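You operate a simulated robot arm through the tools that you are given. There is no shell and no other tool. Be economical: measure what you need, move in short steps, check, and stop when the job is done.

The job below is to be done with a simulated robot arm. You get a single attempt, and the scene is never put back.

Task
Slide both towels to the ends of the outer rail and peg each.
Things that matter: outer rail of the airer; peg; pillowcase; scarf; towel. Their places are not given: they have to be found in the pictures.

Only the result counts: the job must be done as asked and must still hold three seconds after the hand-in. Knocking over, shifting, dropping, spilling or breaking anything else fails it. Flat cloth is picked up by pressing the open fingertips on it (5 to 10 N) and closing them slowly along it; thin cloth reads only 2 to 8 mm in the jaws.

Robot
A 7-joint arm with a three-finger gripper, fixed in place. Base frame: the origin is at the foot of the arm, x ahead of it, y to its left, z up. Units: cm, degrees, N and s.
Its first joint turns from -166.0 to 166.0 degrees. Payload 2.69 kg.
Tool frame: the origin (TCP) lies between the finger pads and is the grasp point; the fingertips stand 3 cm ahead of it; z points along the fingers, y is the line along which they close. Largest opening 12.8 cm; the body of the gripper starts 11.7 cm behind the TCP.
Orientation is that of the tool frame in the base frame, as a unit quaternion [w, x, y, z]. With the fingers straight down and closing along the base's y, the tool's x points along the base's -x, its y along +y and its z along -z.

Tools
- The arm moves only by the tool drive_tool. Its argument "steps" is a list of rows, each an object of numbers (a shift or turn left out is 0, a gripper value left out holds the last): "dx", "dy", "dz": the shift along the tool's x, y, z in cm; "ax", "ay", "az": the turn, a rotation vector about the tool's x, y, z in degrees; "jaw": the finger opening in cm, from 0 to 12.8. In form: [{"dx": .., "dy": .., "dz": .., "ax": .., "ay": .., "az": .., "jaw": ..}, ...]. A call has 1 to 20 rows; each row shifts and turns the commanded pose from where the row before left it, along the tool's axes as they then stand. Each row takes 0.2 s and may step no farther than 5 cm and 8.6 degrees from the row before; otherwise, or with a gripper value out of range, the whole call is refused. Where a pose cannot be reached the arm comes as near as it can. A force on the tool above 90 N (or 10 N above the force at the start of the call, whichever is more), or a blocked arm, ends the call early, and 0.2 s more pass. The fingers move at their own pace and stop on an object; they squeeze with about 41 N. The grip force told is the motor's: it shows also when the fingers shut on nothing. Time passes only in rows, and 0.2 s behind the last, so rows that do not move let the fingers close. It gives the time, the measured TCP pose, the force on the tool (base axes), the opening and the grip force at its end, in the units of the frame above (readings bear some noise), with the torque about the TCP (base axes, N m) and any sound that the robot's microphone picked up.
- Cameras (640 x 400 px; columns grow to the right, rows downward): "scene" is fixed at [21.99, -64.89, 167.63]; the picture's right is [0.93, -0.38, 0.00], its down [-0.17, -0.42, -0.89] and it looks along [0.34, 0.83, -0.45] (base axes); focal length 364 px, centre (320, 200). "wrist" rides on the gripper at [5.8, 5.4, -13.1] in the tool frame; the picture's right is [-0.68, 0.74, 0.00], its down [-0.62, -0.57, -0.55] and it looks along [-0.40, -0.37, 0.84] (tool axes); focal length 234 px, centre (320, 200).
- capture(camera): a new picture of that camera. The clock stands still meanwhile.
- lift_body(by): slides the trunk up (or, below 0, down) by that many cm; the arm rides with it, the base frame stays. It gives what a move gives, with no picture.
- point_at(camera, pixels): for up to 12 pixels [column, row] of the newest picture of that camera ("zoom" is the newest enlarged one), the place [x, y, z] in the base frame of the surface seen there, good to about 0.2 cm. The clock stands still meanwhile.
- inspect(camera, box): a new picture of the part [left, top, right, bottom] of that camera's present view, enlarged. The clock stands still meanwhile.
- sign_off(): hands the job in; it is judged then, once.

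Keep the steps short. Do not move on a guess: measure, check each grasp and each placing, and mend mistakes. In all there are 80 turns and 46 pictures (those below and enlarged ones count). Leave the gripper open and the arm clear of the work at the hand-in unless told otherwise, and finish with a single line.

The tools are called as a command line: name --argument value ..., lists and objects as JSON in quotes. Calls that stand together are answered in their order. drive_tool: Moves the arm, as the interface text tells. Its arguments: {"type":"object","properties":{"steps":{"type":"array","items":{"type":"object","properties":{"dx":{"type":"number"},"dy":{"type":"number"},"dz":{"type":"number"},"ax":{"type":"number"},"ay":{"type":"number"},"az":{"type":"number"},"jaw":{"type":"number"}}}}},"required":["steps"]} The other tools are called the same way: lift_body (by) slides the trunk up or down; capture (camera) takes a picture; point_at (camera, pixels) gives the place of the surface under pixels of a picture; inspect (camera, box) takes an enlarged picture of a part of a camera's view; sign_off () hands the job in.

At the start:

```text
t: 0.0
tool_pos: [43.58, 54.44, 141.77]
tool_rot: [0.0, 0.0, 1.0, -0.001]
force: [-0.3, 0.8, -0.3]
torque: [0.02, -0.02, -0.02]
gripper_width: 12.81
grasp_force: 0.2
trunk travel left (down, up): [-15.0, 20.0]
```

scene: 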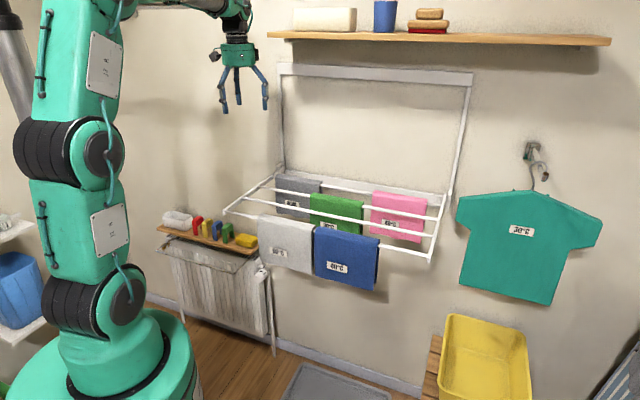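
wrist: 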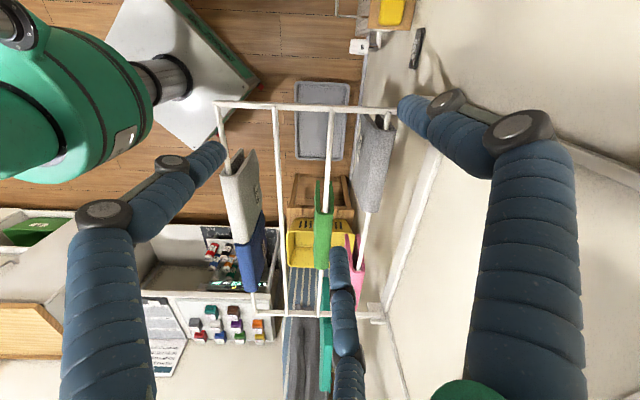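

I see an airer with five cloths and small coloured items on a shelf at about (210,230). I'll zoom in on both.

inspect --camera "scene" --box '[210, 150, 470, 310]'

inspect --camera "scene" --box '[150, 195, 290, 285]'

```text
2.46 times, centred on (340, 230) of scene
```

zoom: 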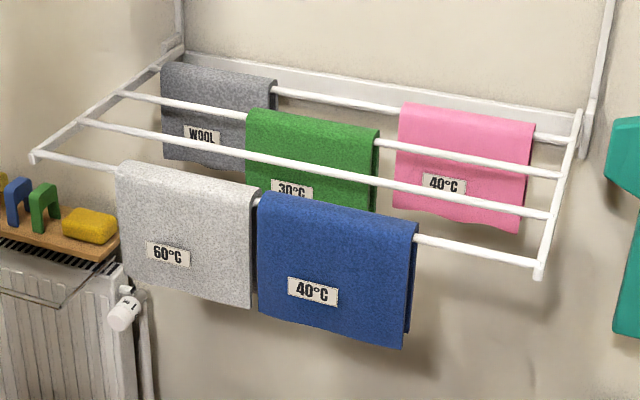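

```text
4.44 times, centred on (220, 240) of scene
```

zoom: 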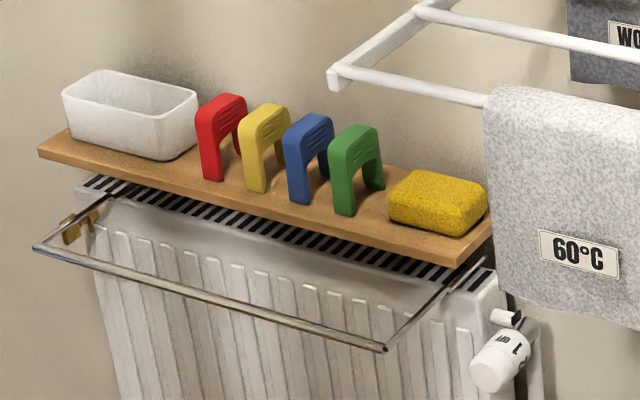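

The outer rail carries the light grey (60°C) and blue (40°C) towels. Four U-shaped pegs stand on the radiator shelf. I'll measure the pegs first.

point_at --camera "zoom" --pixels '[[205, 110], [238, 98], [213, 178], [342, 138], [370, 128], [342, 212], [375, 186], [310, 120], [262, 108], [300, 215], [440, 180], [150, 75]]'

inspect --camera "scene" --box '[210, 150, 470, 310]'

```text
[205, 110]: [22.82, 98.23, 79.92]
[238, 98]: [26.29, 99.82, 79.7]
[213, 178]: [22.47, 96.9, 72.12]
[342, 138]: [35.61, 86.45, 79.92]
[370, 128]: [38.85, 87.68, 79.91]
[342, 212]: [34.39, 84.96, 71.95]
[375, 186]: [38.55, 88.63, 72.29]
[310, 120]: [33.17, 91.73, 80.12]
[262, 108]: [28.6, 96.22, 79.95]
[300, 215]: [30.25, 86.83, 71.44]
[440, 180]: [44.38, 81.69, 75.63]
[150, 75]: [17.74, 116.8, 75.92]
```

```text
2.46 times, centred on (340, 230) of scene
```

zoom: 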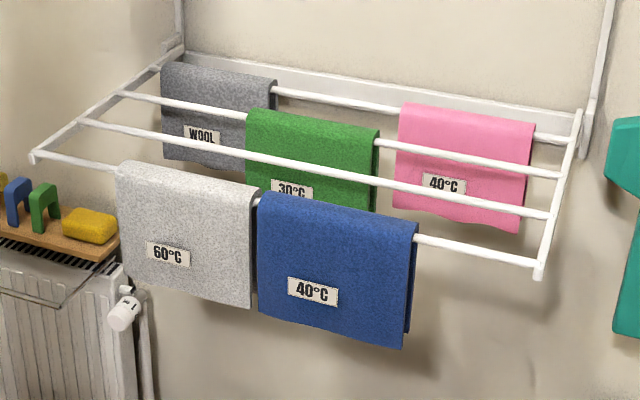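

Now the rail ends, the towels' edges and hems, and the side bars.

point_at --camera "zoom" --pixels '[[36, 155], [70, 160], [100, 166], [120, 166], [250, 188], [266, 195], [414, 223], [470, 246], [538, 264], [125, 280], [270, 315], [400, 346]]'

point_at --camera "zoom" --pixels '[[240, 303], [408, 330], [84, 122], [120, 93], [548, 215], [560, 175], [480, 206], [300, 165], [190, 185], [340, 210], [250, 175], [180, 52]]'

```text
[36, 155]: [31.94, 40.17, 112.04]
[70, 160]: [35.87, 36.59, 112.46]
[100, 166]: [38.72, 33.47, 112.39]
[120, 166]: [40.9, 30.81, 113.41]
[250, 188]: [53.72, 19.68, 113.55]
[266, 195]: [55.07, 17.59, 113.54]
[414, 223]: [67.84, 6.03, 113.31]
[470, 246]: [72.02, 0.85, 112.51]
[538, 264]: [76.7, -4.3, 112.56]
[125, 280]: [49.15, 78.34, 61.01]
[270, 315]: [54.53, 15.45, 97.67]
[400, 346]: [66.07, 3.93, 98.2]
```

```text
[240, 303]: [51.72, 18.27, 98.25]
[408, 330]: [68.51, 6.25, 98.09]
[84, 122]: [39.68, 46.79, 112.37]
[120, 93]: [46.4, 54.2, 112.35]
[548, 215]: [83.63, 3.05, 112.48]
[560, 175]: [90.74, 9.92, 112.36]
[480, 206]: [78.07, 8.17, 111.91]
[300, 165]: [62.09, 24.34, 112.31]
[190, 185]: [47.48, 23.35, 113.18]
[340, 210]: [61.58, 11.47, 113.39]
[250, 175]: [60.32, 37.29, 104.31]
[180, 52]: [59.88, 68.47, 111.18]
```

The rail runs along (0.71, -0.71) and is about 63 cm long at z 112. Grey covers s≈12.5–30.5 and blue s≈31–49.5, measured from the left end. I'll turn the tool 45° so it closes across the rail, then hover over the blue towel.

drive_tool --steps '[{"az": 7.5}, {"az": 7.5}, {"az": 7.5}, {"az": 7.5}, {"az": 7.5}, {"az": 7.5}, {"dx": -4.2, "dy": -1.8}, {"dx": -4.2, "dy": -1.8}, {"dx": -4.2, "dy": -1.8}, {"dx": -4.2, "dy": -1.8}, {"dx": -4.2, "dy": -1.8}, {"dx": -4.2, "dy": -1.8}, {"dx": -4.2, "dy": -1.8}, {"dx": -4.2, "dy": -1.8}, {"dx": -4.2, "dy": -1.8}, {"dx": -4.2, "dy": -1.8}]'

capture --camera "wrist"

capture --camera "scene"

```text
t: 3.4
tool_pos: [60.52, 11.72, 141.93]
tool_rot: [0.0, 0.383, 0.924, 0.0]
force: [-0.4, 0.4, 0.3]
torque: [-0.01, 0.01, -0.02]
gripper_width: 12.81
grasp_force: 0.1
trunk travel left (down, up): [-15.0, 20.0]
```

```text
40 pictures are left
```

wrist: 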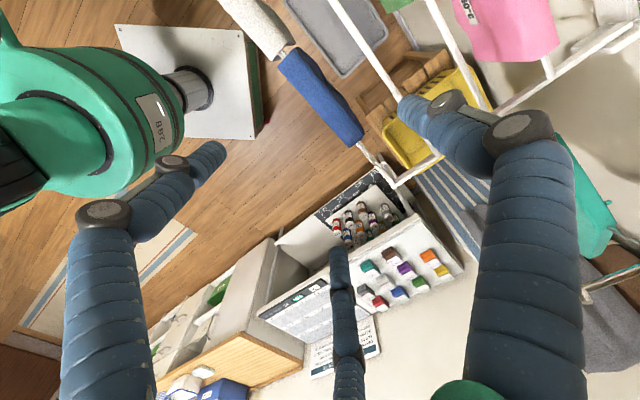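

```text
39 pictures are left
```

scene: 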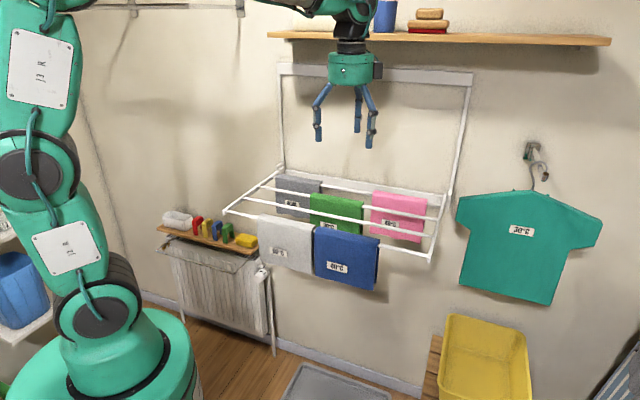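

The gripper shows three fingers in the picture, one opposing two. Before going down I'll close the jaw to 3 cm and look at how they stand.

drive_tool --steps '[{"jaw": 3}, {}, {}]'

capture --camera "wrist"

inspect --camera "scene" --box '[270, 30, 430, 160]'

```text
t: 4.2
tool_pos: [60.55, 11.91, 141.96]
tool_rot: [0.0, 0.383, 0.924, 0.001]
force: [1.0, 0.0, 1.0]
torque: [0.0, 0.02, 0.0]
gripper_width: 3.02
grasp_force: 0.1
trunk travel left (down, up): [-15.0, 20.0]
```

```text
38 pictures are left
```

wrist: 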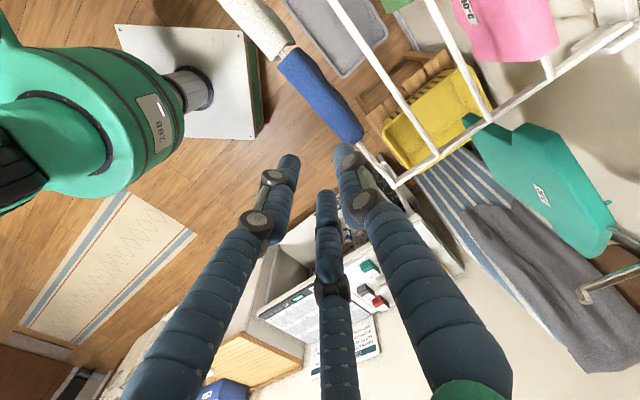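

```text
3.08 times, centred on (350, 95) of scene
```

zoom: 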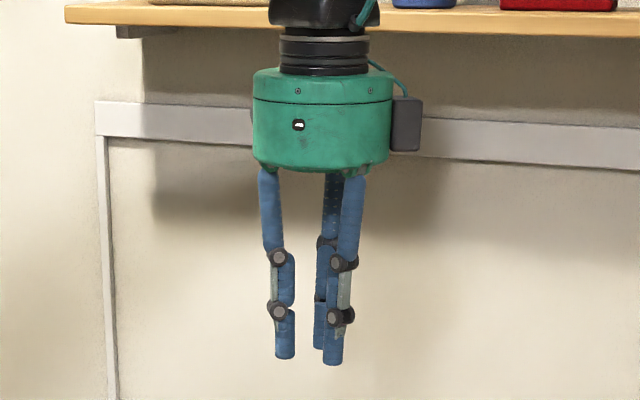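

The two robot-side fingers sit about ±2 cm apart along the rail, with a single finger behind. I'll zoom the wrist view on the towels and rail end.

inspect --camera "wrist" --box '[210, 0, 450, 190]'

```text
2.11 times, centred on (330, 95) of wrist
```

zoom: 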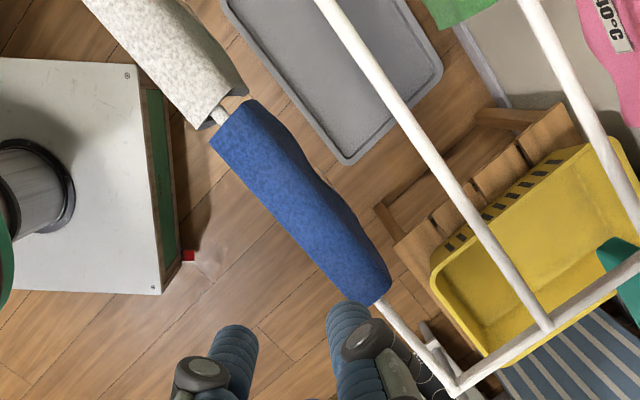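

I'll measure the edges here: the rail between the towels, the blue corners, and the rail end.

point_at --camera "zoom" --pixels '[[219, 115], [229, 119], [205, 110], [213, 135], [258, 103], [385, 290], [365, 302], [330, 185], [270, 220], [400, 325], [445, 380], [205, 78]]'

```text
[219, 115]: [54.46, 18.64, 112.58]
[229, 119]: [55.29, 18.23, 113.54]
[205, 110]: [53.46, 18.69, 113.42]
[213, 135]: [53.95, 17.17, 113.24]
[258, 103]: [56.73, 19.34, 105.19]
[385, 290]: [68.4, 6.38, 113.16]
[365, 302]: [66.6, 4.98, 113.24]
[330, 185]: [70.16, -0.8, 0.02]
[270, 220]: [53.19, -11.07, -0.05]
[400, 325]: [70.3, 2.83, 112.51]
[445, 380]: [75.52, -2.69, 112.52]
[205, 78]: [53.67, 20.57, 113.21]
```

Towel tops are at z 113.5, about 3 cm thick across the rail, and the rail axis is at d≈51.7. I'll open to 7 cm and come down astride the middle of the blue towel, TCP just below the rail.

drive_tool --steps '[{"jaw": 7, "dy": 0.45, "dx": -0.8}, {"dz": 4}, {"dz": 4}, {"dz": 4}, {"dz": 4}, {"dz": 4}, {"dz": 4}, {"dz": 3}, {"dz": 2}, {"dz": 2}, {}]'

inspect --camera "scene" --box '[210, 120, 470, 300]'

```text
t: 6.2
tool_pos: [61.13, 11.56, 115.12]
tool_rot: [0.005, 0.382, 0.924, 0.002]
force: [-39.5, -18.8, 47.3]
torque: [-0.27, 1.52, 1.35]
gripper_width: 7.25
grasp_force: 41.4
trunk travel left (down, up): [-15.0, 20.0]
stopped in row 9: the force on the tool passed its limit at 108 N (the readings are from after the stop); the commanded pose is now the measured one
```

```text
2.22 times, centred on (340, 210) of scene
```

zoom: 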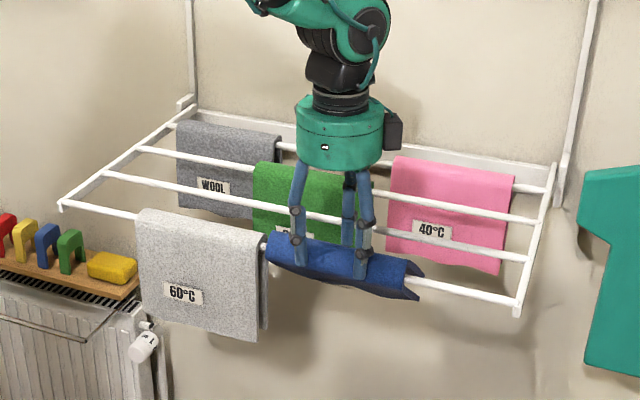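

The move stopped on 108 N and the blue towel looks disturbed. I'll back straight up and look.

drive_tool --steps '[{"dz": -1.5}, {"dz": -4}, {"dz": -5}, {"dz": -5}, {}]'

inspect --camera "scene" --box '[210, 120, 470, 300]'

capture --camera "wrist"

```text
t: 7.3
tool_pos: [61.71, 11.92, 130.05]
tool_rot: [0.003, 0.383, 0.924, 0.002]
force: [0.4, -0.2, -0.4]
torque: [0.01, -0.04, 0.0]
gripper_width: 7.02
grasp_force: 0.1
trunk travel left (down, up): [-15.0, 20.0]
```

```text
2.22 times, centred on (340, 210) of scene
```

zoom: 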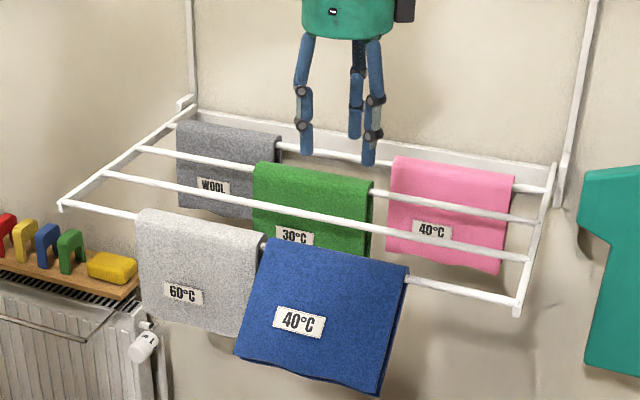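

```text
33 pictures are left
```

wrist: 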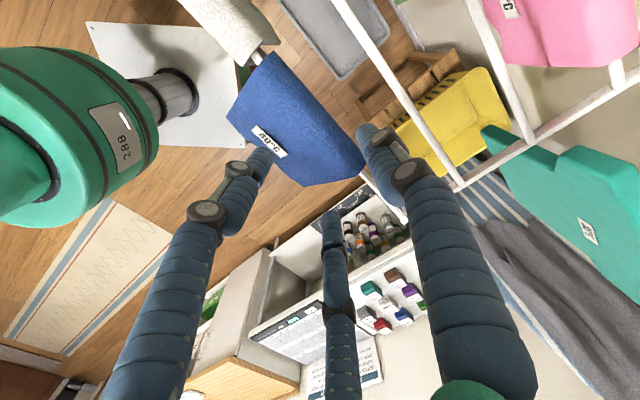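

The towel swings as one body about the rail. I'll let it settle and look again.

drive_tool --steps '[{}, {}, {}, {}, {}, {}, {}, {}, {}, {}, {}, {}]'

capture --camera "wrist"

inspect --camera "scene" --box '[210, 120, 470, 300]'

```text
t: 9.9
tool_pos: [61.78, 11.85, 129.92]
tool_rot: [0.003, 0.382, 0.924, 0.001]
force: [-0.3, 0.1, 0.4]
torque: [0.01, -0.02, 0.0]
gripper_width: 7.0
grasp_force: 0.0
trunk travel left (down, up): [-15.0, 20.0]
```

```text
32 pictures are left
```

wrist: 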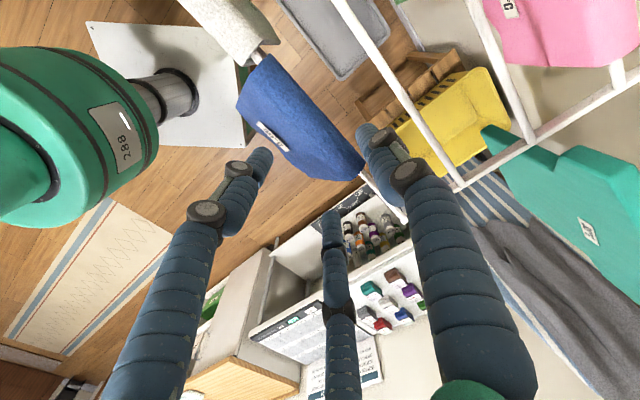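

```text
2.22 times, centred on (340, 210) of scene
```

zoom: 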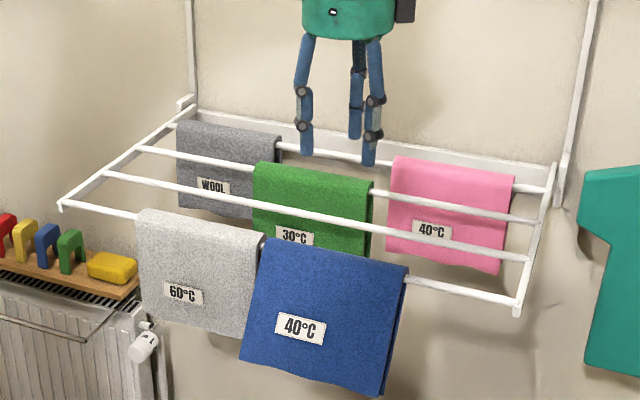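

The blue towel is still tilted. I'll measure its edges.

point_at --camera "zoom" --pixels '[[268, 242], [340, 255], [405, 268], [243, 355], [300, 375], [378, 392], [404, 290], [385, 390], [420, 285], [263, 238], [310, 300], [255, 300]]'

point_at --camera "wrist" --pixels '[[258, 60], [300, 105], [340, 140], [362, 165], [245, 68], [355, 178], [320, 130], [350, 150], [255, 50], [310, 105]]'

```text
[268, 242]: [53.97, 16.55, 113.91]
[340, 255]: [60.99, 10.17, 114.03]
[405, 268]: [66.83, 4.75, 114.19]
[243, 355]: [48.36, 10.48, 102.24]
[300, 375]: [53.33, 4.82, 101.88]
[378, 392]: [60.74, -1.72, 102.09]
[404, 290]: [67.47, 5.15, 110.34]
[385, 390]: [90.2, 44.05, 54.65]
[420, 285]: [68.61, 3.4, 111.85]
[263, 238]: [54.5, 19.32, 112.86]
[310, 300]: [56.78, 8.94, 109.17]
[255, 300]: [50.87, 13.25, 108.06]
```

```text
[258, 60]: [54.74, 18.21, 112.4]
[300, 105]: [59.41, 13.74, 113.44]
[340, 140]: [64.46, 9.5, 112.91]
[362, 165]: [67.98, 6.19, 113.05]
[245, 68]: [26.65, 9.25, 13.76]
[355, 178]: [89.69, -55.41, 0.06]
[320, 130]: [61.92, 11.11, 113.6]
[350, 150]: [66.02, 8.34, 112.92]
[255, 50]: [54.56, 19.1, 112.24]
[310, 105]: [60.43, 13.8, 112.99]
```

It is tilted outward: its hem is at d 41.6, z 102. It seems to be sinking slowly, so I'll wait longer and open the jaw fully meanwhile.

drive_tool --steps '[{"jaw": 12.8}, {}, {}, {}, {}, {}, {}, {}, {}, {}, {}, {}, {}, {}, {}, {}, {}, {}, {}, {}]'

inspect --camera "scene" --box '[210, 120, 470, 300]'

point_at --camera "zoom" --pixels '[[268, 242], [340, 255], [405, 268], [247, 352], [300, 372], [378, 388], [404, 290], [268, 250]]'

```text
t: 14.2
tool_pos: [61.78, 11.96, 129.91]
tool_rot: [0.003, 0.383, 0.924, 0.001]
force: [0.0, -0.4, 0.2]
torque: [0.0, 0.0, 0.01]
gripper_width: 12.8
grasp_force: 0.1
trunk travel left (down, up): [-15.0, 20.0]
```

```text
2.22 times, centred on (340, 210) of scene
```

zoom: 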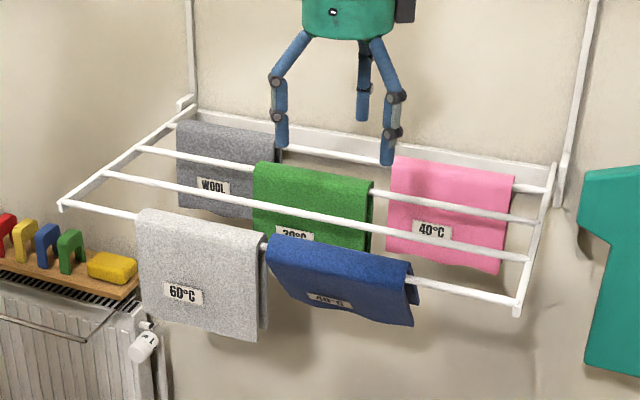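

```text
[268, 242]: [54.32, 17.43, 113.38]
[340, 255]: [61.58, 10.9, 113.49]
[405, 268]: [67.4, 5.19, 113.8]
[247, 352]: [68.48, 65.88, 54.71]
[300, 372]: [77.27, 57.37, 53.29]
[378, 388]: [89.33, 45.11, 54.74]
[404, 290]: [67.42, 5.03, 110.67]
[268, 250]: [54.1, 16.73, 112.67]
```

Now I understand. Finger spread versus jaw (4.1, 7.9 and 13.7 cm) shows a three-jaw gripper: one finger at +y and two at 120°. That is why the front fingers came down on the towel. I'll centre the TCP slightly robot-side (d 50.9) and let the swing die down.

drive_tool --steps '[{"dy": -1.25}, {}, {}, {}, {}, {}, {}, {}, {}, {}, {}, {}, {}, {}, {}, {}, {}, {}, {}, {}]'

drive_tool --steps '[{}, {}, {}, {}, {}, {}, {}, {}, {}, {}, {}, {}, {}, {}, {}, {}, {}, {}, {}, {}]'

inspect --camera "scene" --box '[210, 120, 470, 300]'

point_at --camera "zoom" --pixels '[[268, 242], [340, 255], [405, 268], [300, 310], [380, 330], [340, 300], [340, 280]]'

```text
t: 18.4
tool_pos: [60.8, 11.03, 130.02]
tool_rot: [0.003, 0.383, 0.924, 0.0]
force: [0.9, 0.4, 0.4]
torque: [-0.02, 0.01, 0.02]
gripper_width: 12.81
grasp_force: 0.1
trunk travel left (down, up): [-15.0, 20.0]
```

```text
t: 22.6
tool_pos: [60.66, 10.86, 129.84]
tool_rot: [0.004, 0.383, 0.924, 0.002]
force: [-0.6, 0.2, -0.1]
torque: [-0.04, 0.0, 0.01]
gripper_width: 12.8
grasp_force: 0.0
trunk travel left (down, up): [-15.0, 20.0]
```

```text
2.22 times, centred on (340, 210) of scene
```

zoom: 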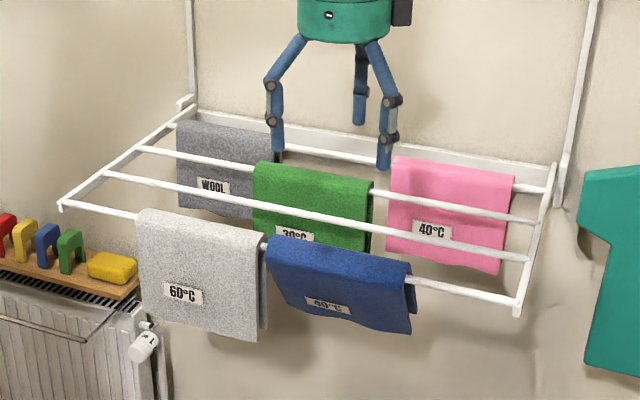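

```text
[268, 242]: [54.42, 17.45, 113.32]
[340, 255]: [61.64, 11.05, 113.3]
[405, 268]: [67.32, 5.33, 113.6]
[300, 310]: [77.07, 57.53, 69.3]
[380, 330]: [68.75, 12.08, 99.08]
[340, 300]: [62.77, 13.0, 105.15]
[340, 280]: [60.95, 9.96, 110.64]
```

The blue panel now hangs tilted inward and looks static, held by friction. With the jaw fully open I'll lower to z 110.5 astride it; closing should also straighten it.

drive_tool --steps '[{"dy": 0.3, "dz": 3}, {"dz": 4}, {"dz": 3}, {"dz": 2}, {"dz": 2}, {"dz": 2}, {"dz": 1.5}, {"dz": 1.5}, {}]'

inspect --camera "scene" --box '[210, 120, 470, 300]'

```text
t: 24.6
tool_pos: [60.82, 11.12, 110.99]
tool_rot: [0.004, 0.383, 0.924, 0.001]
force: [0.0, 0.0, 0.3]
torque: [-0.01, -0.01, 0.02]
gripper_width: 12.82
grasp_force: 0.1
trunk travel left (down, up): [-15.0, 20.0]
```

```text
2.22 times, centred on (340, 210) of scene
```

zoom: 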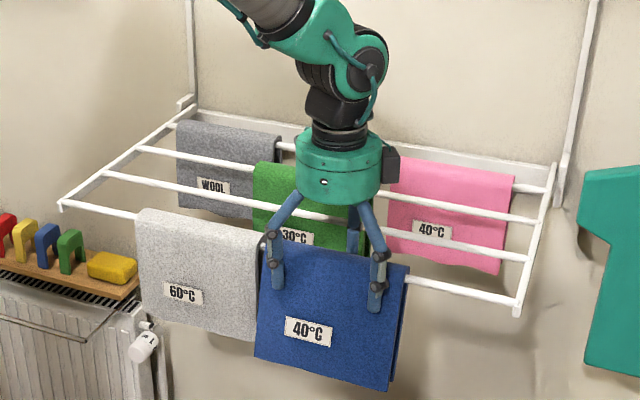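

No force, and the towel is nearly upright. I'll close slowly around it.

drive_tool --steps '[{"jaw": 11}, {"jaw": 9.5}, {"jaw": 8.5}, {"jaw": 7.5}, {"jaw": 6.8}, {"jaw": 6.2}, {"jaw": 5.6}, {"jaw": 5}, {}]'

inspect --camera "scene" --box '[210, 120, 470, 300]'

```text
t: 26.6
tool_pos: [60.89, 10.99, 110.96]
tool_rot: [0.004, 0.383, 0.924, 0.001]
force: [-1.1, -0.9, 1.5]
torque: [0.02, -0.02, 0.0]
gripper_width: 5.97
grasp_force: 41.3
trunk travel left (down, up): [-15.0, 20.0]
```

```text
2.22 times, centred on (340, 210) of scene
```

zoom: 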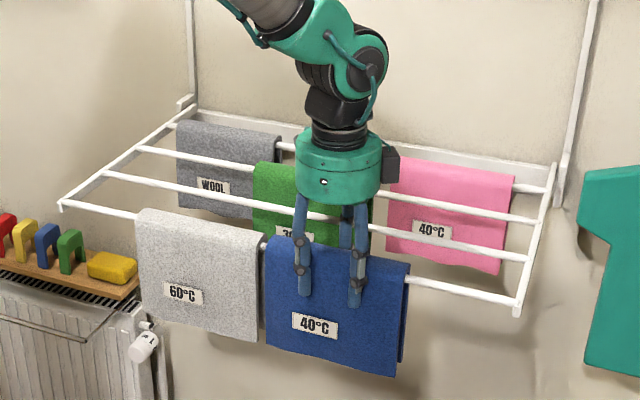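

It grips at 5.97 cm with almost no side force. I'll try sliding 3 cm to the right along the rail.

drive_tool --steps '[{"dx": -0.5}, {"dx": -0.5}, {"dx": -1}, {"dx": -1}, {}]'

inspect --camera "scene" --box '[210, 120, 470, 300]'

```text
t: 27.8
tool_pos: [62.98, 8.98, 110.92]
tool_rot: [0.002, 0.382, 0.924, 0.002]
force: [-0.8, -0.9, 1.3]
torque: [0.02, 0.07, 0.04]
gripper_width: 5.91
grasp_force: 41.3
trunk travel left (down, up): [-15.0, 20.0]
```

```text
2.22 times, centred on (340, 210) of scene
```

zoom: 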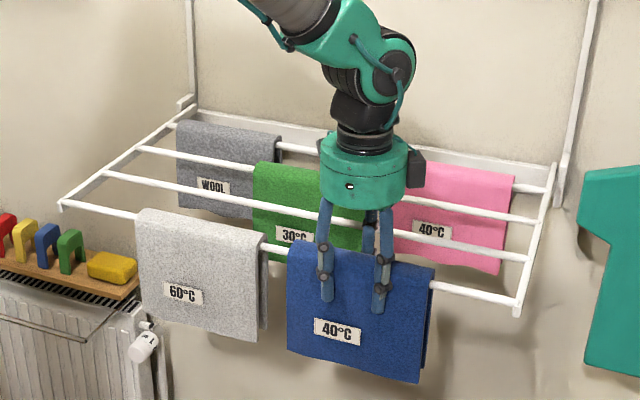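

The towel slides with the grip. I'll measure its right edge against the side bar.

point_at --camera "zoom" --pixels '[[431, 268], [429, 290], [437, 285], [518, 298], [522, 285], [514, 306], [288, 300], [295, 242], [420, 378]]'

```text
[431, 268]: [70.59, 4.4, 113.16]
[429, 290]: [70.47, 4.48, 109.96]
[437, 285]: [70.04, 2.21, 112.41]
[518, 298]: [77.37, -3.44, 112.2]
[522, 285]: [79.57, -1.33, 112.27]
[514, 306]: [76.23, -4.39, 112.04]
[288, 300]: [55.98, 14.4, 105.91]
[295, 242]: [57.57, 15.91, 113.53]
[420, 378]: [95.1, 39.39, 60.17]
```

The right edge is at s 52.5 and the bar's inner face at about 62.3. I'll slide 9 cm more in small steps.

drive_tool --steps '[{"dx": -1}, {"dx": -1}, {"dx": -1}, {"dx": -1}, {"dx": -1}, {"dx": -1}, {"dx": -1}, {"dx": -1}, {"dx": -0.5}, {"dx": -0.5}, {}]'

inspect --camera "scene" --box '[210, 120, 470, 300]'

```text
t: 30.1
tool_pos: [69.38, 2.63, 111.23]
tool_rot: [0.002, 0.383, 0.924, 0.002]
force: [0.7, 0.6, 0.1]
torque: [-0.01, 0.0, 0.02]
gripper_width: 5.91
grasp_force: 40.6
trunk travel left (down, up): [-15.0, 20.0]
```

```text
2.22 times, centred on (340, 210) of scene
```

zoom: 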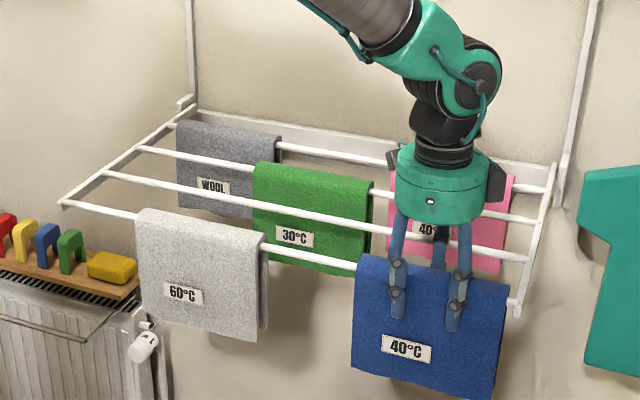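

Blue is at the right end. I'll open fully, lift, and move over the middle of the grey towel at s≈21.4.

drive_tool --steps '[{"jaw": 7}, {"jaw": 9}, {"jaw": 12.8}, {}, {"dz": -4}, {"dz": -5}, {"dz": -5}, {"dz": -5}, {"dx": 4.5}, {"dx": 4.5}, {"dx": 4.5}, {"dx": 4.5}, {"dx": 4.5}, {"dx": 4.5}, {"dx": 4.6}, {}, {}, {}]'

inspect --camera "scene" --box '[210, 120, 470, 300]'

point_at --camera "zoom" --pixels '[[360, 262], [430, 275], [505, 288], [360, 350], [485, 385], [145, 213], [200, 228], [258, 240], [145, 300], [250, 330], [430, 320], [60, 205]]'

```text
t: 34.0
tool_pos: [46.93, 25.15, 129.95]
tool_rot: [0.003, 0.382, 0.924, 0.002]
force: [-0.5, 0.6, 0.3]
torque: [0.02, 0.02, -0.01]
gripper_width: 12.79
grasp_force: 0.1
trunk travel left (down, up): [-15.0, 20.0]
```

```text
2.22 times, centred on (340, 210) of scene
```

zoom: 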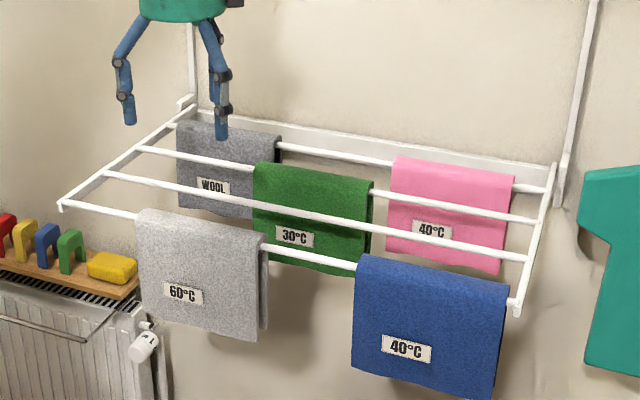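

```text
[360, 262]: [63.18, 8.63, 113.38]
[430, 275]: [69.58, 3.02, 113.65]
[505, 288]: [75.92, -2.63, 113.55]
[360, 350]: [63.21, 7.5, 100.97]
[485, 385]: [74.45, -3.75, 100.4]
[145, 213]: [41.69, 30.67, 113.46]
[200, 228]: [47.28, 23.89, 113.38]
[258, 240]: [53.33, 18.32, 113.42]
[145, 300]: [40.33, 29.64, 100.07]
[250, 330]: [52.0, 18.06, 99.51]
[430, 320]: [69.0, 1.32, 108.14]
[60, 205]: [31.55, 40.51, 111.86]
```

Blue hangs straight, with its right edge at s≈61.5. Now I'll lower over grey and close in the same way.

drive_tool --steps '[{"dz": 3}, {"dz": 4}, {"dz": 3}, {"dz": 2}, {"dz": 2}, {"dz": 2}, {"dz": 1.5}, {"dz": 1.5}, {}, {"jaw": 11}, {"jaw": 9.5}, {"jaw": 8.5}, {"jaw": 7.5}, {"jaw": 6.8}, {"jaw": 6.2}, {"jaw": 5.6}, {"jaw": 5}, {}]'

inspect --camera "scene" --box '[210, 120, 470, 300]'

```text
t: 37.8
tool_pos: [47.16, 24.86, 110.97]
tool_rot: [0.004, 0.382, 0.924, 0.0]
force: [-0.8, -1.2, 1.8]
torque: [0.01, 0.0, -0.02]
gripper_width: 5.95
grasp_force: 40.9
trunk travel left (down, up): [-15.0, 20.0]
```

```text
2.22 times, centred on (340, 210) of scene
```

zoom: 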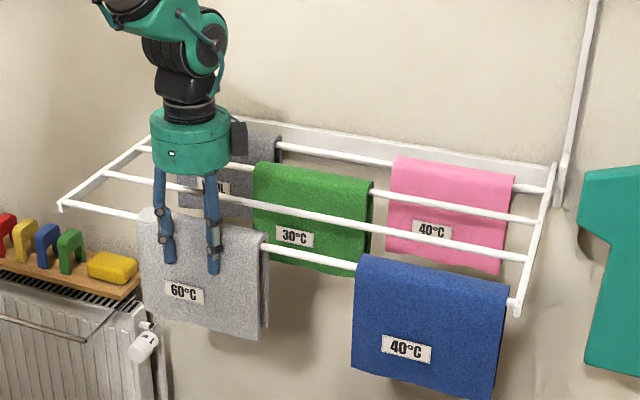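

It's gripped at 5.95 cm. The left bar's inner face is at s≈1.2 and the towel edge at about 12.6, so I'll slide it 10.6 cm left.

drive_tool --steps '[{"dx": 0.5}, {"dx": 0.5}, {"dx": 1}, {"dx": 1}, {"dx": 1}, {"dx": 1}, {"dx": 1}, {"dx": 1}, {"dx": 1}, {"dx": 1}, {"dx": 1}, {"dx": 0.6}, {}]'

inspect --camera "scene" --box '[210, 120, 470, 300]'

point_at --camera "zoom" --pixels '[[62, 203], [80, 189], [84, 208], [90, 210], [195, 240], [80, 230]]'

```text
t: 40.5
tool_pos: [39.66, 32.34, 110.94]
tool_rot: [0.003, 0.382, 0.924, 0.002]
force: [5.4, -6.4, 24.0]
torque: [-0.14, -0.31, -0.01]
gripper_width: 5.93
grasp_force: 40.5
trunk travel left (down, up): [-15.0, 20.0]
```

```text
2.22 times, centred on (340, 210) of scene
```

zoom: 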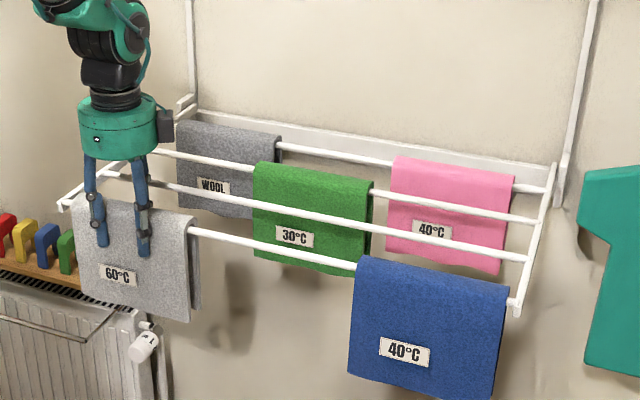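

```text
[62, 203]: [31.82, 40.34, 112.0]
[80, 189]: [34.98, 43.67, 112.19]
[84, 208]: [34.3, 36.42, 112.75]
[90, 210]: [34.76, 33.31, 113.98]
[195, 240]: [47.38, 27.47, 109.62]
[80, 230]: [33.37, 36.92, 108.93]
```

Left edge at s≈3, and the arm feels slight resistance (about 8 N along the rail), so it's near the end stop. I'll ease back 0.3 cm, open, lift clear and check both towels.

drive_tool --steps '[{"dx": -0.3}, {"jaw": 7}, {"jaw": 9}, {"jaw": 12.8}, {}, {"dz": -4}, {"dz": -5}, {"dz": -5}, {"dz": -5}, {"dy": 3, "dx": 3}, {"dy": 4, "dx": 3}, {}, {}]'

inspect --camera "scene" --box '[150, 110, 470, 310]'

point_at --camera "zoom" --pixels '[[178, 198], [178, 250], [250, 216], [276, 225], [185, 275], [265, 300], [420, 248], [528, 272], [415, 335], [510, 370], [175, 189], [540, 281]]'

```text
t: 43.4
tool_pos: [40.25, 41.23, 130.18]
tool_rot: [0.002, 0.382, 0.924, 0.002]
force: [-0.6, -1.3, 0.6]
torque: [0.1, 0.0, -0.02]
gripper_width: 12.83
grasp_force: 0.1
trunk travel left (down, up): [-15.0, 20.0]
```

```text
2.00 times, centred on (310, 210) of scene
```

zoom: 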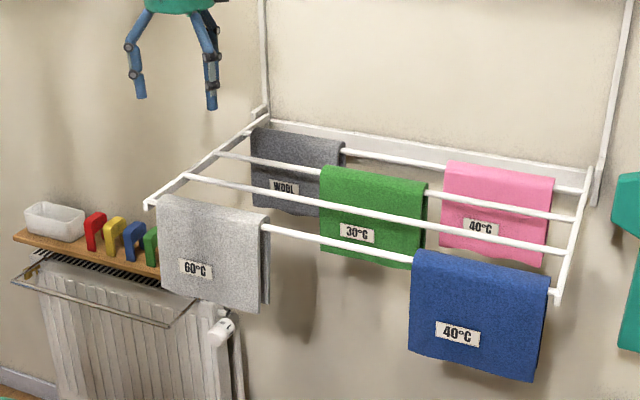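

```text
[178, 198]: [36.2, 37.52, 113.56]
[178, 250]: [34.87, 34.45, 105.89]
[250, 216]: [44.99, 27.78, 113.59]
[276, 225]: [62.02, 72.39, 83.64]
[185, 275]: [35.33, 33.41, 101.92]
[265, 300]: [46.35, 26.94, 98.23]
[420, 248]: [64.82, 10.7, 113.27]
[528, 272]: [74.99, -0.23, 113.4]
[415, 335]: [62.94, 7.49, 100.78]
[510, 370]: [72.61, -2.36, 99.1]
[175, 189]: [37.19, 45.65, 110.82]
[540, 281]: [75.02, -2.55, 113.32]
```

Both towels are in place: grey s≈3.2–21.5, blue s≈43–61.5. Next the pegs. I'll turn the tool -90° so it closes across the peg thickness and the pair of fingers sits on the free right side, then shift left, away from the airer.

drive_tool --steps '[{"az": -8}, {"az": -8}, {"az": -8}, {"az": -8}, {"az": -8}, {"az": -8}, {"az": -8}, {"az": -8}, {"az": -8}, {"az": -8}, {"az": -8}, {"az": -2}]'

drive_tool --steps '[{"dy": 4.4}, {"dy": 4.4}, {"dy": 4.4}, {"dy": 4.4}, {"dy": 4.4}, {"dy": 4.4}, {"dy": 4.4}, {"dy": 4.2}, {"dx": -4.2}, {"dx": -4.2}, {"dx": -4.2}, {"dx": -4.2}, {"dx": -4.2}, {}]'

capture --camera "wrist"

capture --camera "scene"

```text
t: 46.0
tool_pos: [40.32, 41.39, 129.97]
tool_rot: [0.003, -0.383, 0.924, -0.002]
force: [-0.9, 0.9, 0.2]
torque: [-0.02, -0.02, 0.03]
gripper_width: 12.78
grasp_force: 0.1
trunk travel left (down, up): [-15.0, 20.0]
```

```text
t: 49.0
tool_pos: [30.46, 80.96, 129.68]
tool_rot: [0.002, -0.383, 0.924, -0.002]
force: [0.2, 0.2, -0.2]
torque: [0.0, 0.07, 0.02]
gripper_width: 12.82
grasp_force: 0.0
trunk travel left (down, up): [-15.0, 20.0]
```

```text
20 pictures are left
```

wrist: 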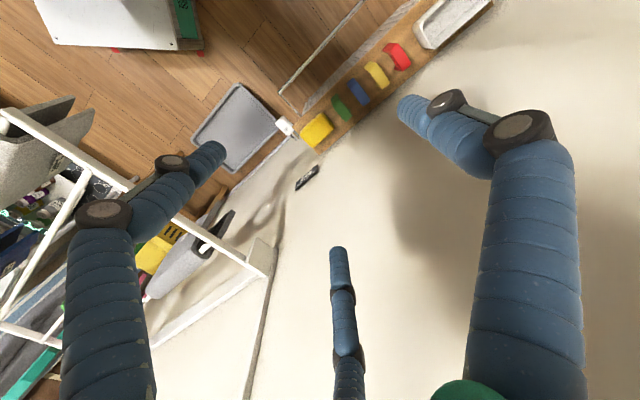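

```text
19 pictures are left
```

scene: 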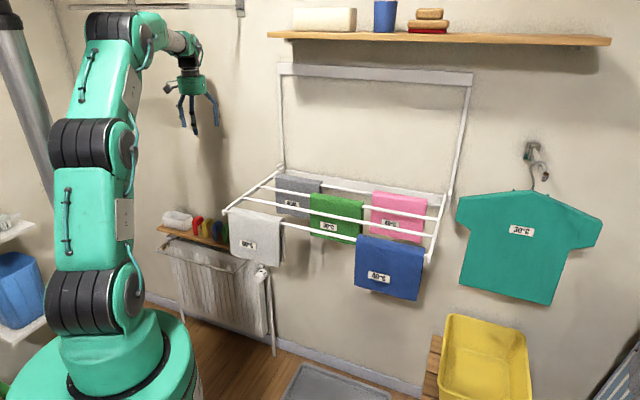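

The wrist view shows the pegs around (340–400, 50–110). I'll zoom in and measure their tops and the wall.

inspect --camera "wrist" --box '[280, 30, 440, 160]'

```text
3.08 times, centred on (360, 95) of wrist
```

zoom: 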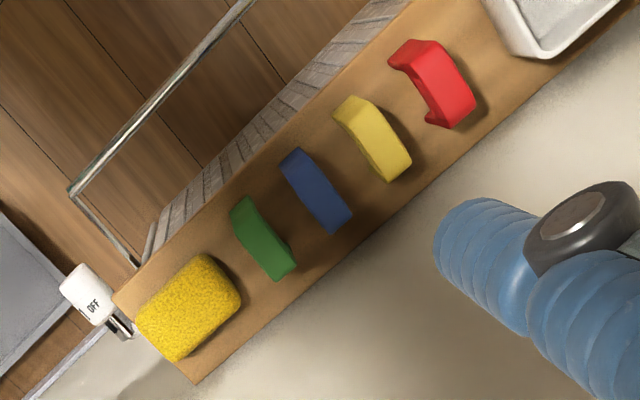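

point_at --camera "zoom" --pixels '[[236, 208], [247, 203], [275, 270], [291, 264], [264, 238], [287, 160], [296, 152], [331, 226], [345, 216], [318, 190], [320, 330], [255, 350]]'

```text
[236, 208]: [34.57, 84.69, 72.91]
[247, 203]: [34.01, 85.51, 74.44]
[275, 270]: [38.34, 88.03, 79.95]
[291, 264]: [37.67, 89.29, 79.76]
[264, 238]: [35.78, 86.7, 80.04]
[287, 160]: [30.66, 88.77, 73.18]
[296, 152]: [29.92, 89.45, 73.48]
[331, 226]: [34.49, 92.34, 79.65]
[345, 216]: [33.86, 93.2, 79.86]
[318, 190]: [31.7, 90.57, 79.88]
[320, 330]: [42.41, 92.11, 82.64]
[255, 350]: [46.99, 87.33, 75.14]
```

Green peg: s≈-30.0, d≈87.1, top z 80, about 1.7 cm thick. The wall is at d≈95, so there's room. I'll set the jaw to 5, go over it and down to z 84 for a check.

drive_tool --steps '[{"dx": -4.2, "dy": -0.45, "jaw": 5}, {"dx": -4.1}, {"dz": 5}, {"dz": 5}, {"dz": 5}, {"dz": 5}, {"dz": 5}, {"dz": 5}, {"dz": 5}, {"dz": 5}, {"dz": 3}, {"dz": 2.5}, {}]'

capture --camera "wrist"

inspect --camera "scene" --box '[150, 170, 290, 270]'

```text
t: 51.8
tool_pos: [37.03, 86.63, 84.24]
tool_rot: [0.003, -0.383, 0.924, -0.001]
force: [0.5, 0.3, -0.5]
torque: [-0.05, 0.01, 0.04]
gripper_width: 5.0
grasp_force: 0.1
trunk travel left (down, up): [-15.0, 20.0]
```

```text
17 pictures are left
```

wrist: 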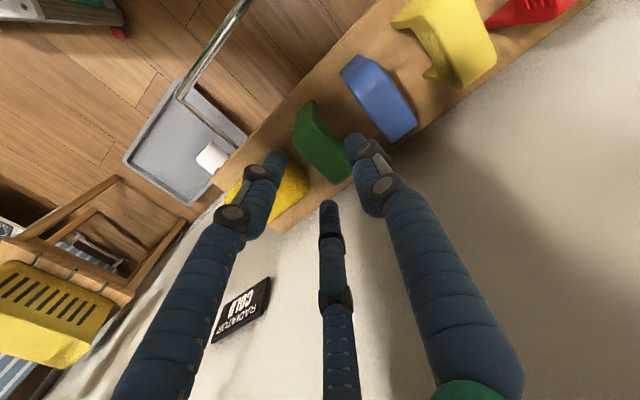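

```text
4.00 times, centred on (220, 220) of scene
```

zoom: 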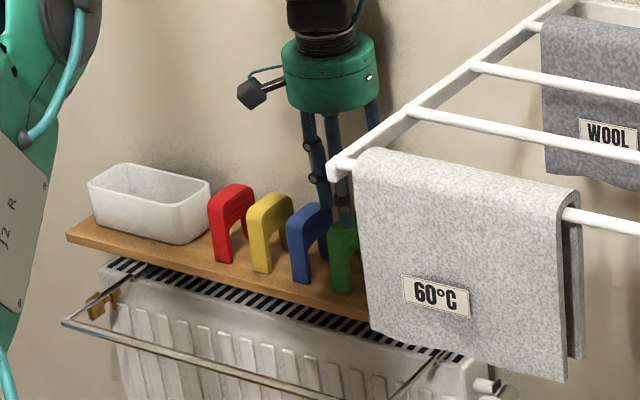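

The alignment looks right. I'll measure the arch on the visible red peg, and go down to z 81 with a slight centring and a slow close.

point_at --camera "zoom" --pixels '[[218, 196], [245, 187], [236, 205], [240, 212], [231, 215], [230, 225], [232, 255], [244, 232], [222, 260], [285, 212], [276, 222], [270, 270]]'

drive_tool --steps '[{"dx": 0.3, "dy": 0.2, "dz": 1}, {"dz": 1}, {"dz": 1.2}, {}, {"jaw": 4.4}, {"jaw": 3.9}, {"jaw": 3.5}, {"jaw": 3.1}, {"jaw": 2.7}, {"jaw": 2.3}, {"jaw": 1.9}, {"jaw": 1.5}, {}]'

```text
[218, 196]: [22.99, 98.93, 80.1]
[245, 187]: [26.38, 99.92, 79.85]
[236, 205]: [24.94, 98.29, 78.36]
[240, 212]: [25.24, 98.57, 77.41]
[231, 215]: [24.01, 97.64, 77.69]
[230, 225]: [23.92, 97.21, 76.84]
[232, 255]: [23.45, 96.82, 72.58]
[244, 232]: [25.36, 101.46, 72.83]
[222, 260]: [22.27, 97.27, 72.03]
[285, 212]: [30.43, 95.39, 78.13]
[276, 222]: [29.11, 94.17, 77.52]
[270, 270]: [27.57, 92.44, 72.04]
```

```text
t: 54.5
tool_pos: [36.58, 86.47, 81.08]
tool_rot: [0.003, -0.383, 0.924, -0.002]
force: [0.1, 0.1, 1.3]
torque: [0.01, -0.01, 0.03]
gripper_width: 3.41
grasp_force: 41.2
trunk travel left (down, up): [-15.0, 20.0]
```

The peg is gripped at 3.41 cm with 41 N, and the bridge is about 2.5 cm deep. I'll lift it straight up and check.

drive_tool --steps '[{"dz": -1}, {"dz": -3}, {"dz": -5}, {"dz": -5}, {"dz": -5}, {"dz": -5}, {"dz": -5}, {"dz": -5}, {"dz": -5}, {"dz": -5}, {"dz": -5}, {"dz": -5}, {}]'

capture --camera "wrist"

```text
t: 57.4
tool_pos: [36.24, 86.67, 135.42]
tool_rot: [0.003, -0.382, 0.924, -0.001]
force: [0.6, -0.7, -0.3]
torque: [0.03, 0.01, -0.01]
gripper_width: 3.38
grasp_force: 40.4
trunk travel left (down, up): [-15.0, 20.0]
```

```text
15 pictures are left
```

wrist: 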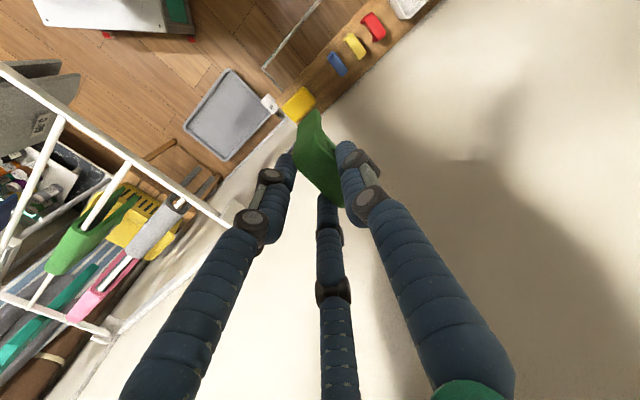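

It's held upright. I'll measure the held peg relative to the TCP.

inspect --camera "wrist" --box '[270, 90, 390, 220]'

point_at --camera "wrist" --pixels '[[312, 115], [318, 130], [305, 140], [330, 150], [320, 175], [335, 195], [335, 175], [303, 130]]'

```text
3.08 times, centred on (330, 155) of wrist
```

zoom: 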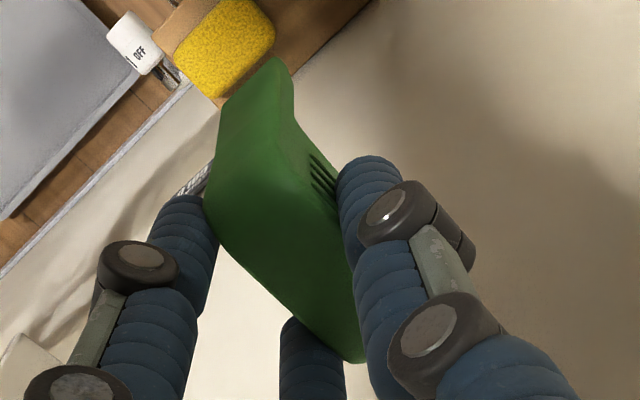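

```text
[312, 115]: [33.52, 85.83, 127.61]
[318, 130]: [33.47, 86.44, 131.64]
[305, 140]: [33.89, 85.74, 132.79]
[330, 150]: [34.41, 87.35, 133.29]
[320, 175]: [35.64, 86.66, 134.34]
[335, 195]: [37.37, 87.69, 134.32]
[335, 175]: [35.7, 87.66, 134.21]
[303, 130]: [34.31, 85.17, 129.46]
```

The peg looks yawed in the grip. I'll measure its two long edges more carefully.

point_at --camera "zoom" --pixels '[[215, 205], [250, 255], [290, 300], [335, 350], [300, 155], [325, 205], [345, 245], [355, 300], [360, 350], [250, 180], [300, 240], [330, 300]]'

```text
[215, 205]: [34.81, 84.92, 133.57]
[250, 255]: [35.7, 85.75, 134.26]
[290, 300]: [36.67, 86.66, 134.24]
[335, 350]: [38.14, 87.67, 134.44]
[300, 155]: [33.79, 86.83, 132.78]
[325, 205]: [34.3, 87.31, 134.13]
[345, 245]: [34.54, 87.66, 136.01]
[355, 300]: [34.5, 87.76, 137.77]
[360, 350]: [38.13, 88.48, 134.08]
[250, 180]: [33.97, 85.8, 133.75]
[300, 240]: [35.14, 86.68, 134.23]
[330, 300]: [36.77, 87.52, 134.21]
```

The edges give a yaw of only about 5°, the peg is about 2.1 cm thick, and its centre is 0.75 cm left of the TCP. I'll carry it back from the wall and then over the grey towel's middle, peg at s≈12.3.

drive_tool --steps '[{"dx": 4.4}, {"dx": 4.4}, {"dx": 4.4}, {"dx": 4.4}, {"dx": 4.4}, {"dx": 4.4}, {"dx": 4.4}, {"dx": 4.5}, {"dy": -4.3}, {"dy": -4.3}, {"dy": -4.3}, {"dy": -4.3}, {"dy": -4.3}, {"dy": -4.3}, {"dy": -4.3}, {"dy": -4.3}, {"dy": -4.3}, {"dy": -4.15}]'

drive_tool --steps '[{"dz": 4}, {"dz": 4}, {"dz": 1}, {}]'

capture --camera "wrist"

inspect --camera "scene" --box '[190, 130, 350, 280]'

```text
t: 59.2
tool_pos: [15.21, 57.77, 117.76]
tool_rot: [-0.073, -0.349, 0.926, -0.122]
force: [-0.1, 1.4, -2.8]
torque: [-0.24, 0.03, 0.02]
gripper_width: 3.37
grasp_force: 41.4
trunk travel left (down, up): [-15.0, 20.0]
stopped in row 9: the arm was blocked; the commanded pose is now the measured one
```

```text
t: 60.2
tool_pos: [14.47, 55.53, 110.36]
tool_rot: [-0.066, -0.352, 0.927, -0.112]
force: [-1.0, 0.2, -0.3]
torque: [0.01, 0.02, 0.0]
gripper_width: 3.37
grasp_force: 41.0
trunk travel left (down, up): [-15.0, 20.0]
```

```text
13 pictures are left
```

wrist: 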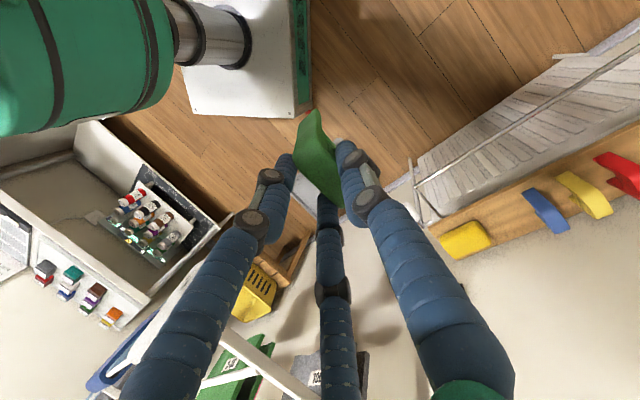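

```text
2.67 times, centred on (270, 205) of scene
```

zoom: 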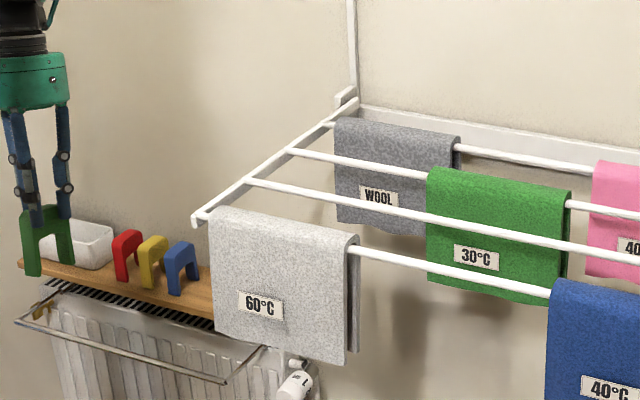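

That path ran into an arm limit; the tool tilted about 15° and the move stopped. It touched nothing: the peg is still held and the towels and the other pegs are unchanged. I'll rise, move toward +x, and straighten the tool.

drive_tool --steps '[{"dz": -4}, {"dz": -4}, {"dz": -4}, {"dz": -4}, {"dz": -4}, {"dx": -3, "dy": -3}, {"dx": -3, "dy": -3}, {"dx": -3, "dy": -3}, {"dx": -3, "dy": -3}, {"ax": -4.5, "ay": -6, "az": -1.7}, {"ax": -4.5, "ay": -6, "az": -1.7}, {}, {}]'

```text
t: 63.0
tool_pos: [32.42, 59.68, 128.98]
tool_rot: [-0.001, -0.382, 0.924, -0.001]
force: [0.7, 0.2, -1.1]
torque: [-0.07, 0.03, 0.04]
gripper_width: 3.37
grasp_force: 41.1
trunk travel left (down, up): [-15.0, 20.0]
```

The orientation is restored and the peg is still held. I'll move in a straight line to above the grey towel's middle.

drive_tool --steps '[{"dz": -3}, {"dy": -3.8, "dx": 1.93}, {"dy": -3.8, "dx": 1.93}, {"dy": -3.8, "dx": 1.93}, {"dy": -3.8, "dx": 1.93}, {"dy": -3.8, "dx": 1.93}, {"dy": -3.8, "dx": 1.93}, {"dy": -3.7, "dx": 1.92}, {"dz": 3}, {"dz": 3}, {}]'

capture --camera "wrist"

inspect --camera "scene" --box '[200, 130, 340, 290]'

```text
t: 65.4
tool_pos: [41.66, 31.25, 126.14]
tool_rot: [0.0, -0.383, 0.924, -0.002]
force: [-0.1, 0.5, 0.3]
torque: [-0.02, 0.01, -0.01]
gripper_width: 3.38
grasp_force: 40.7
trunk travel left (down, up): [-15.0, 20.0]
```

```text
11 pictures are left
```

wrist: 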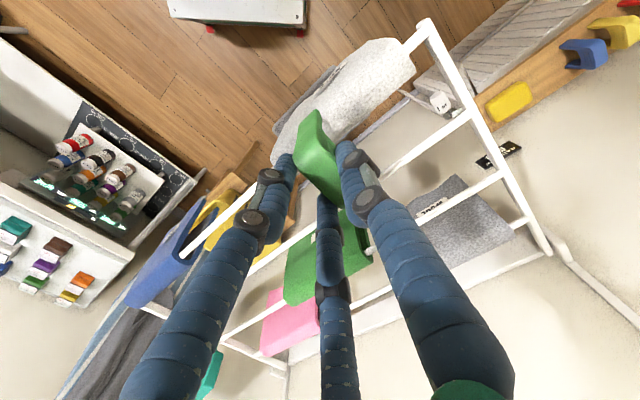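

```text
2.50 times, centred on (270, 210) of scene
```

zoom: 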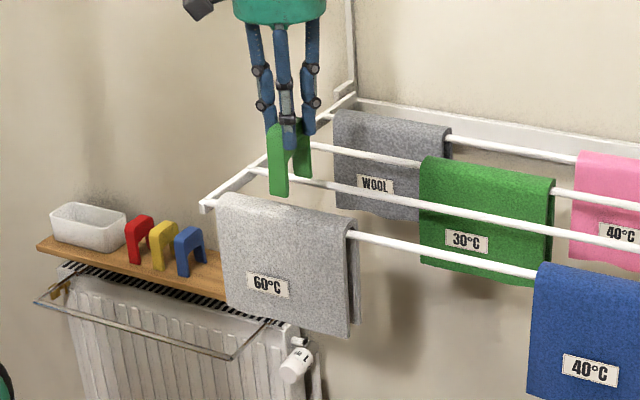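

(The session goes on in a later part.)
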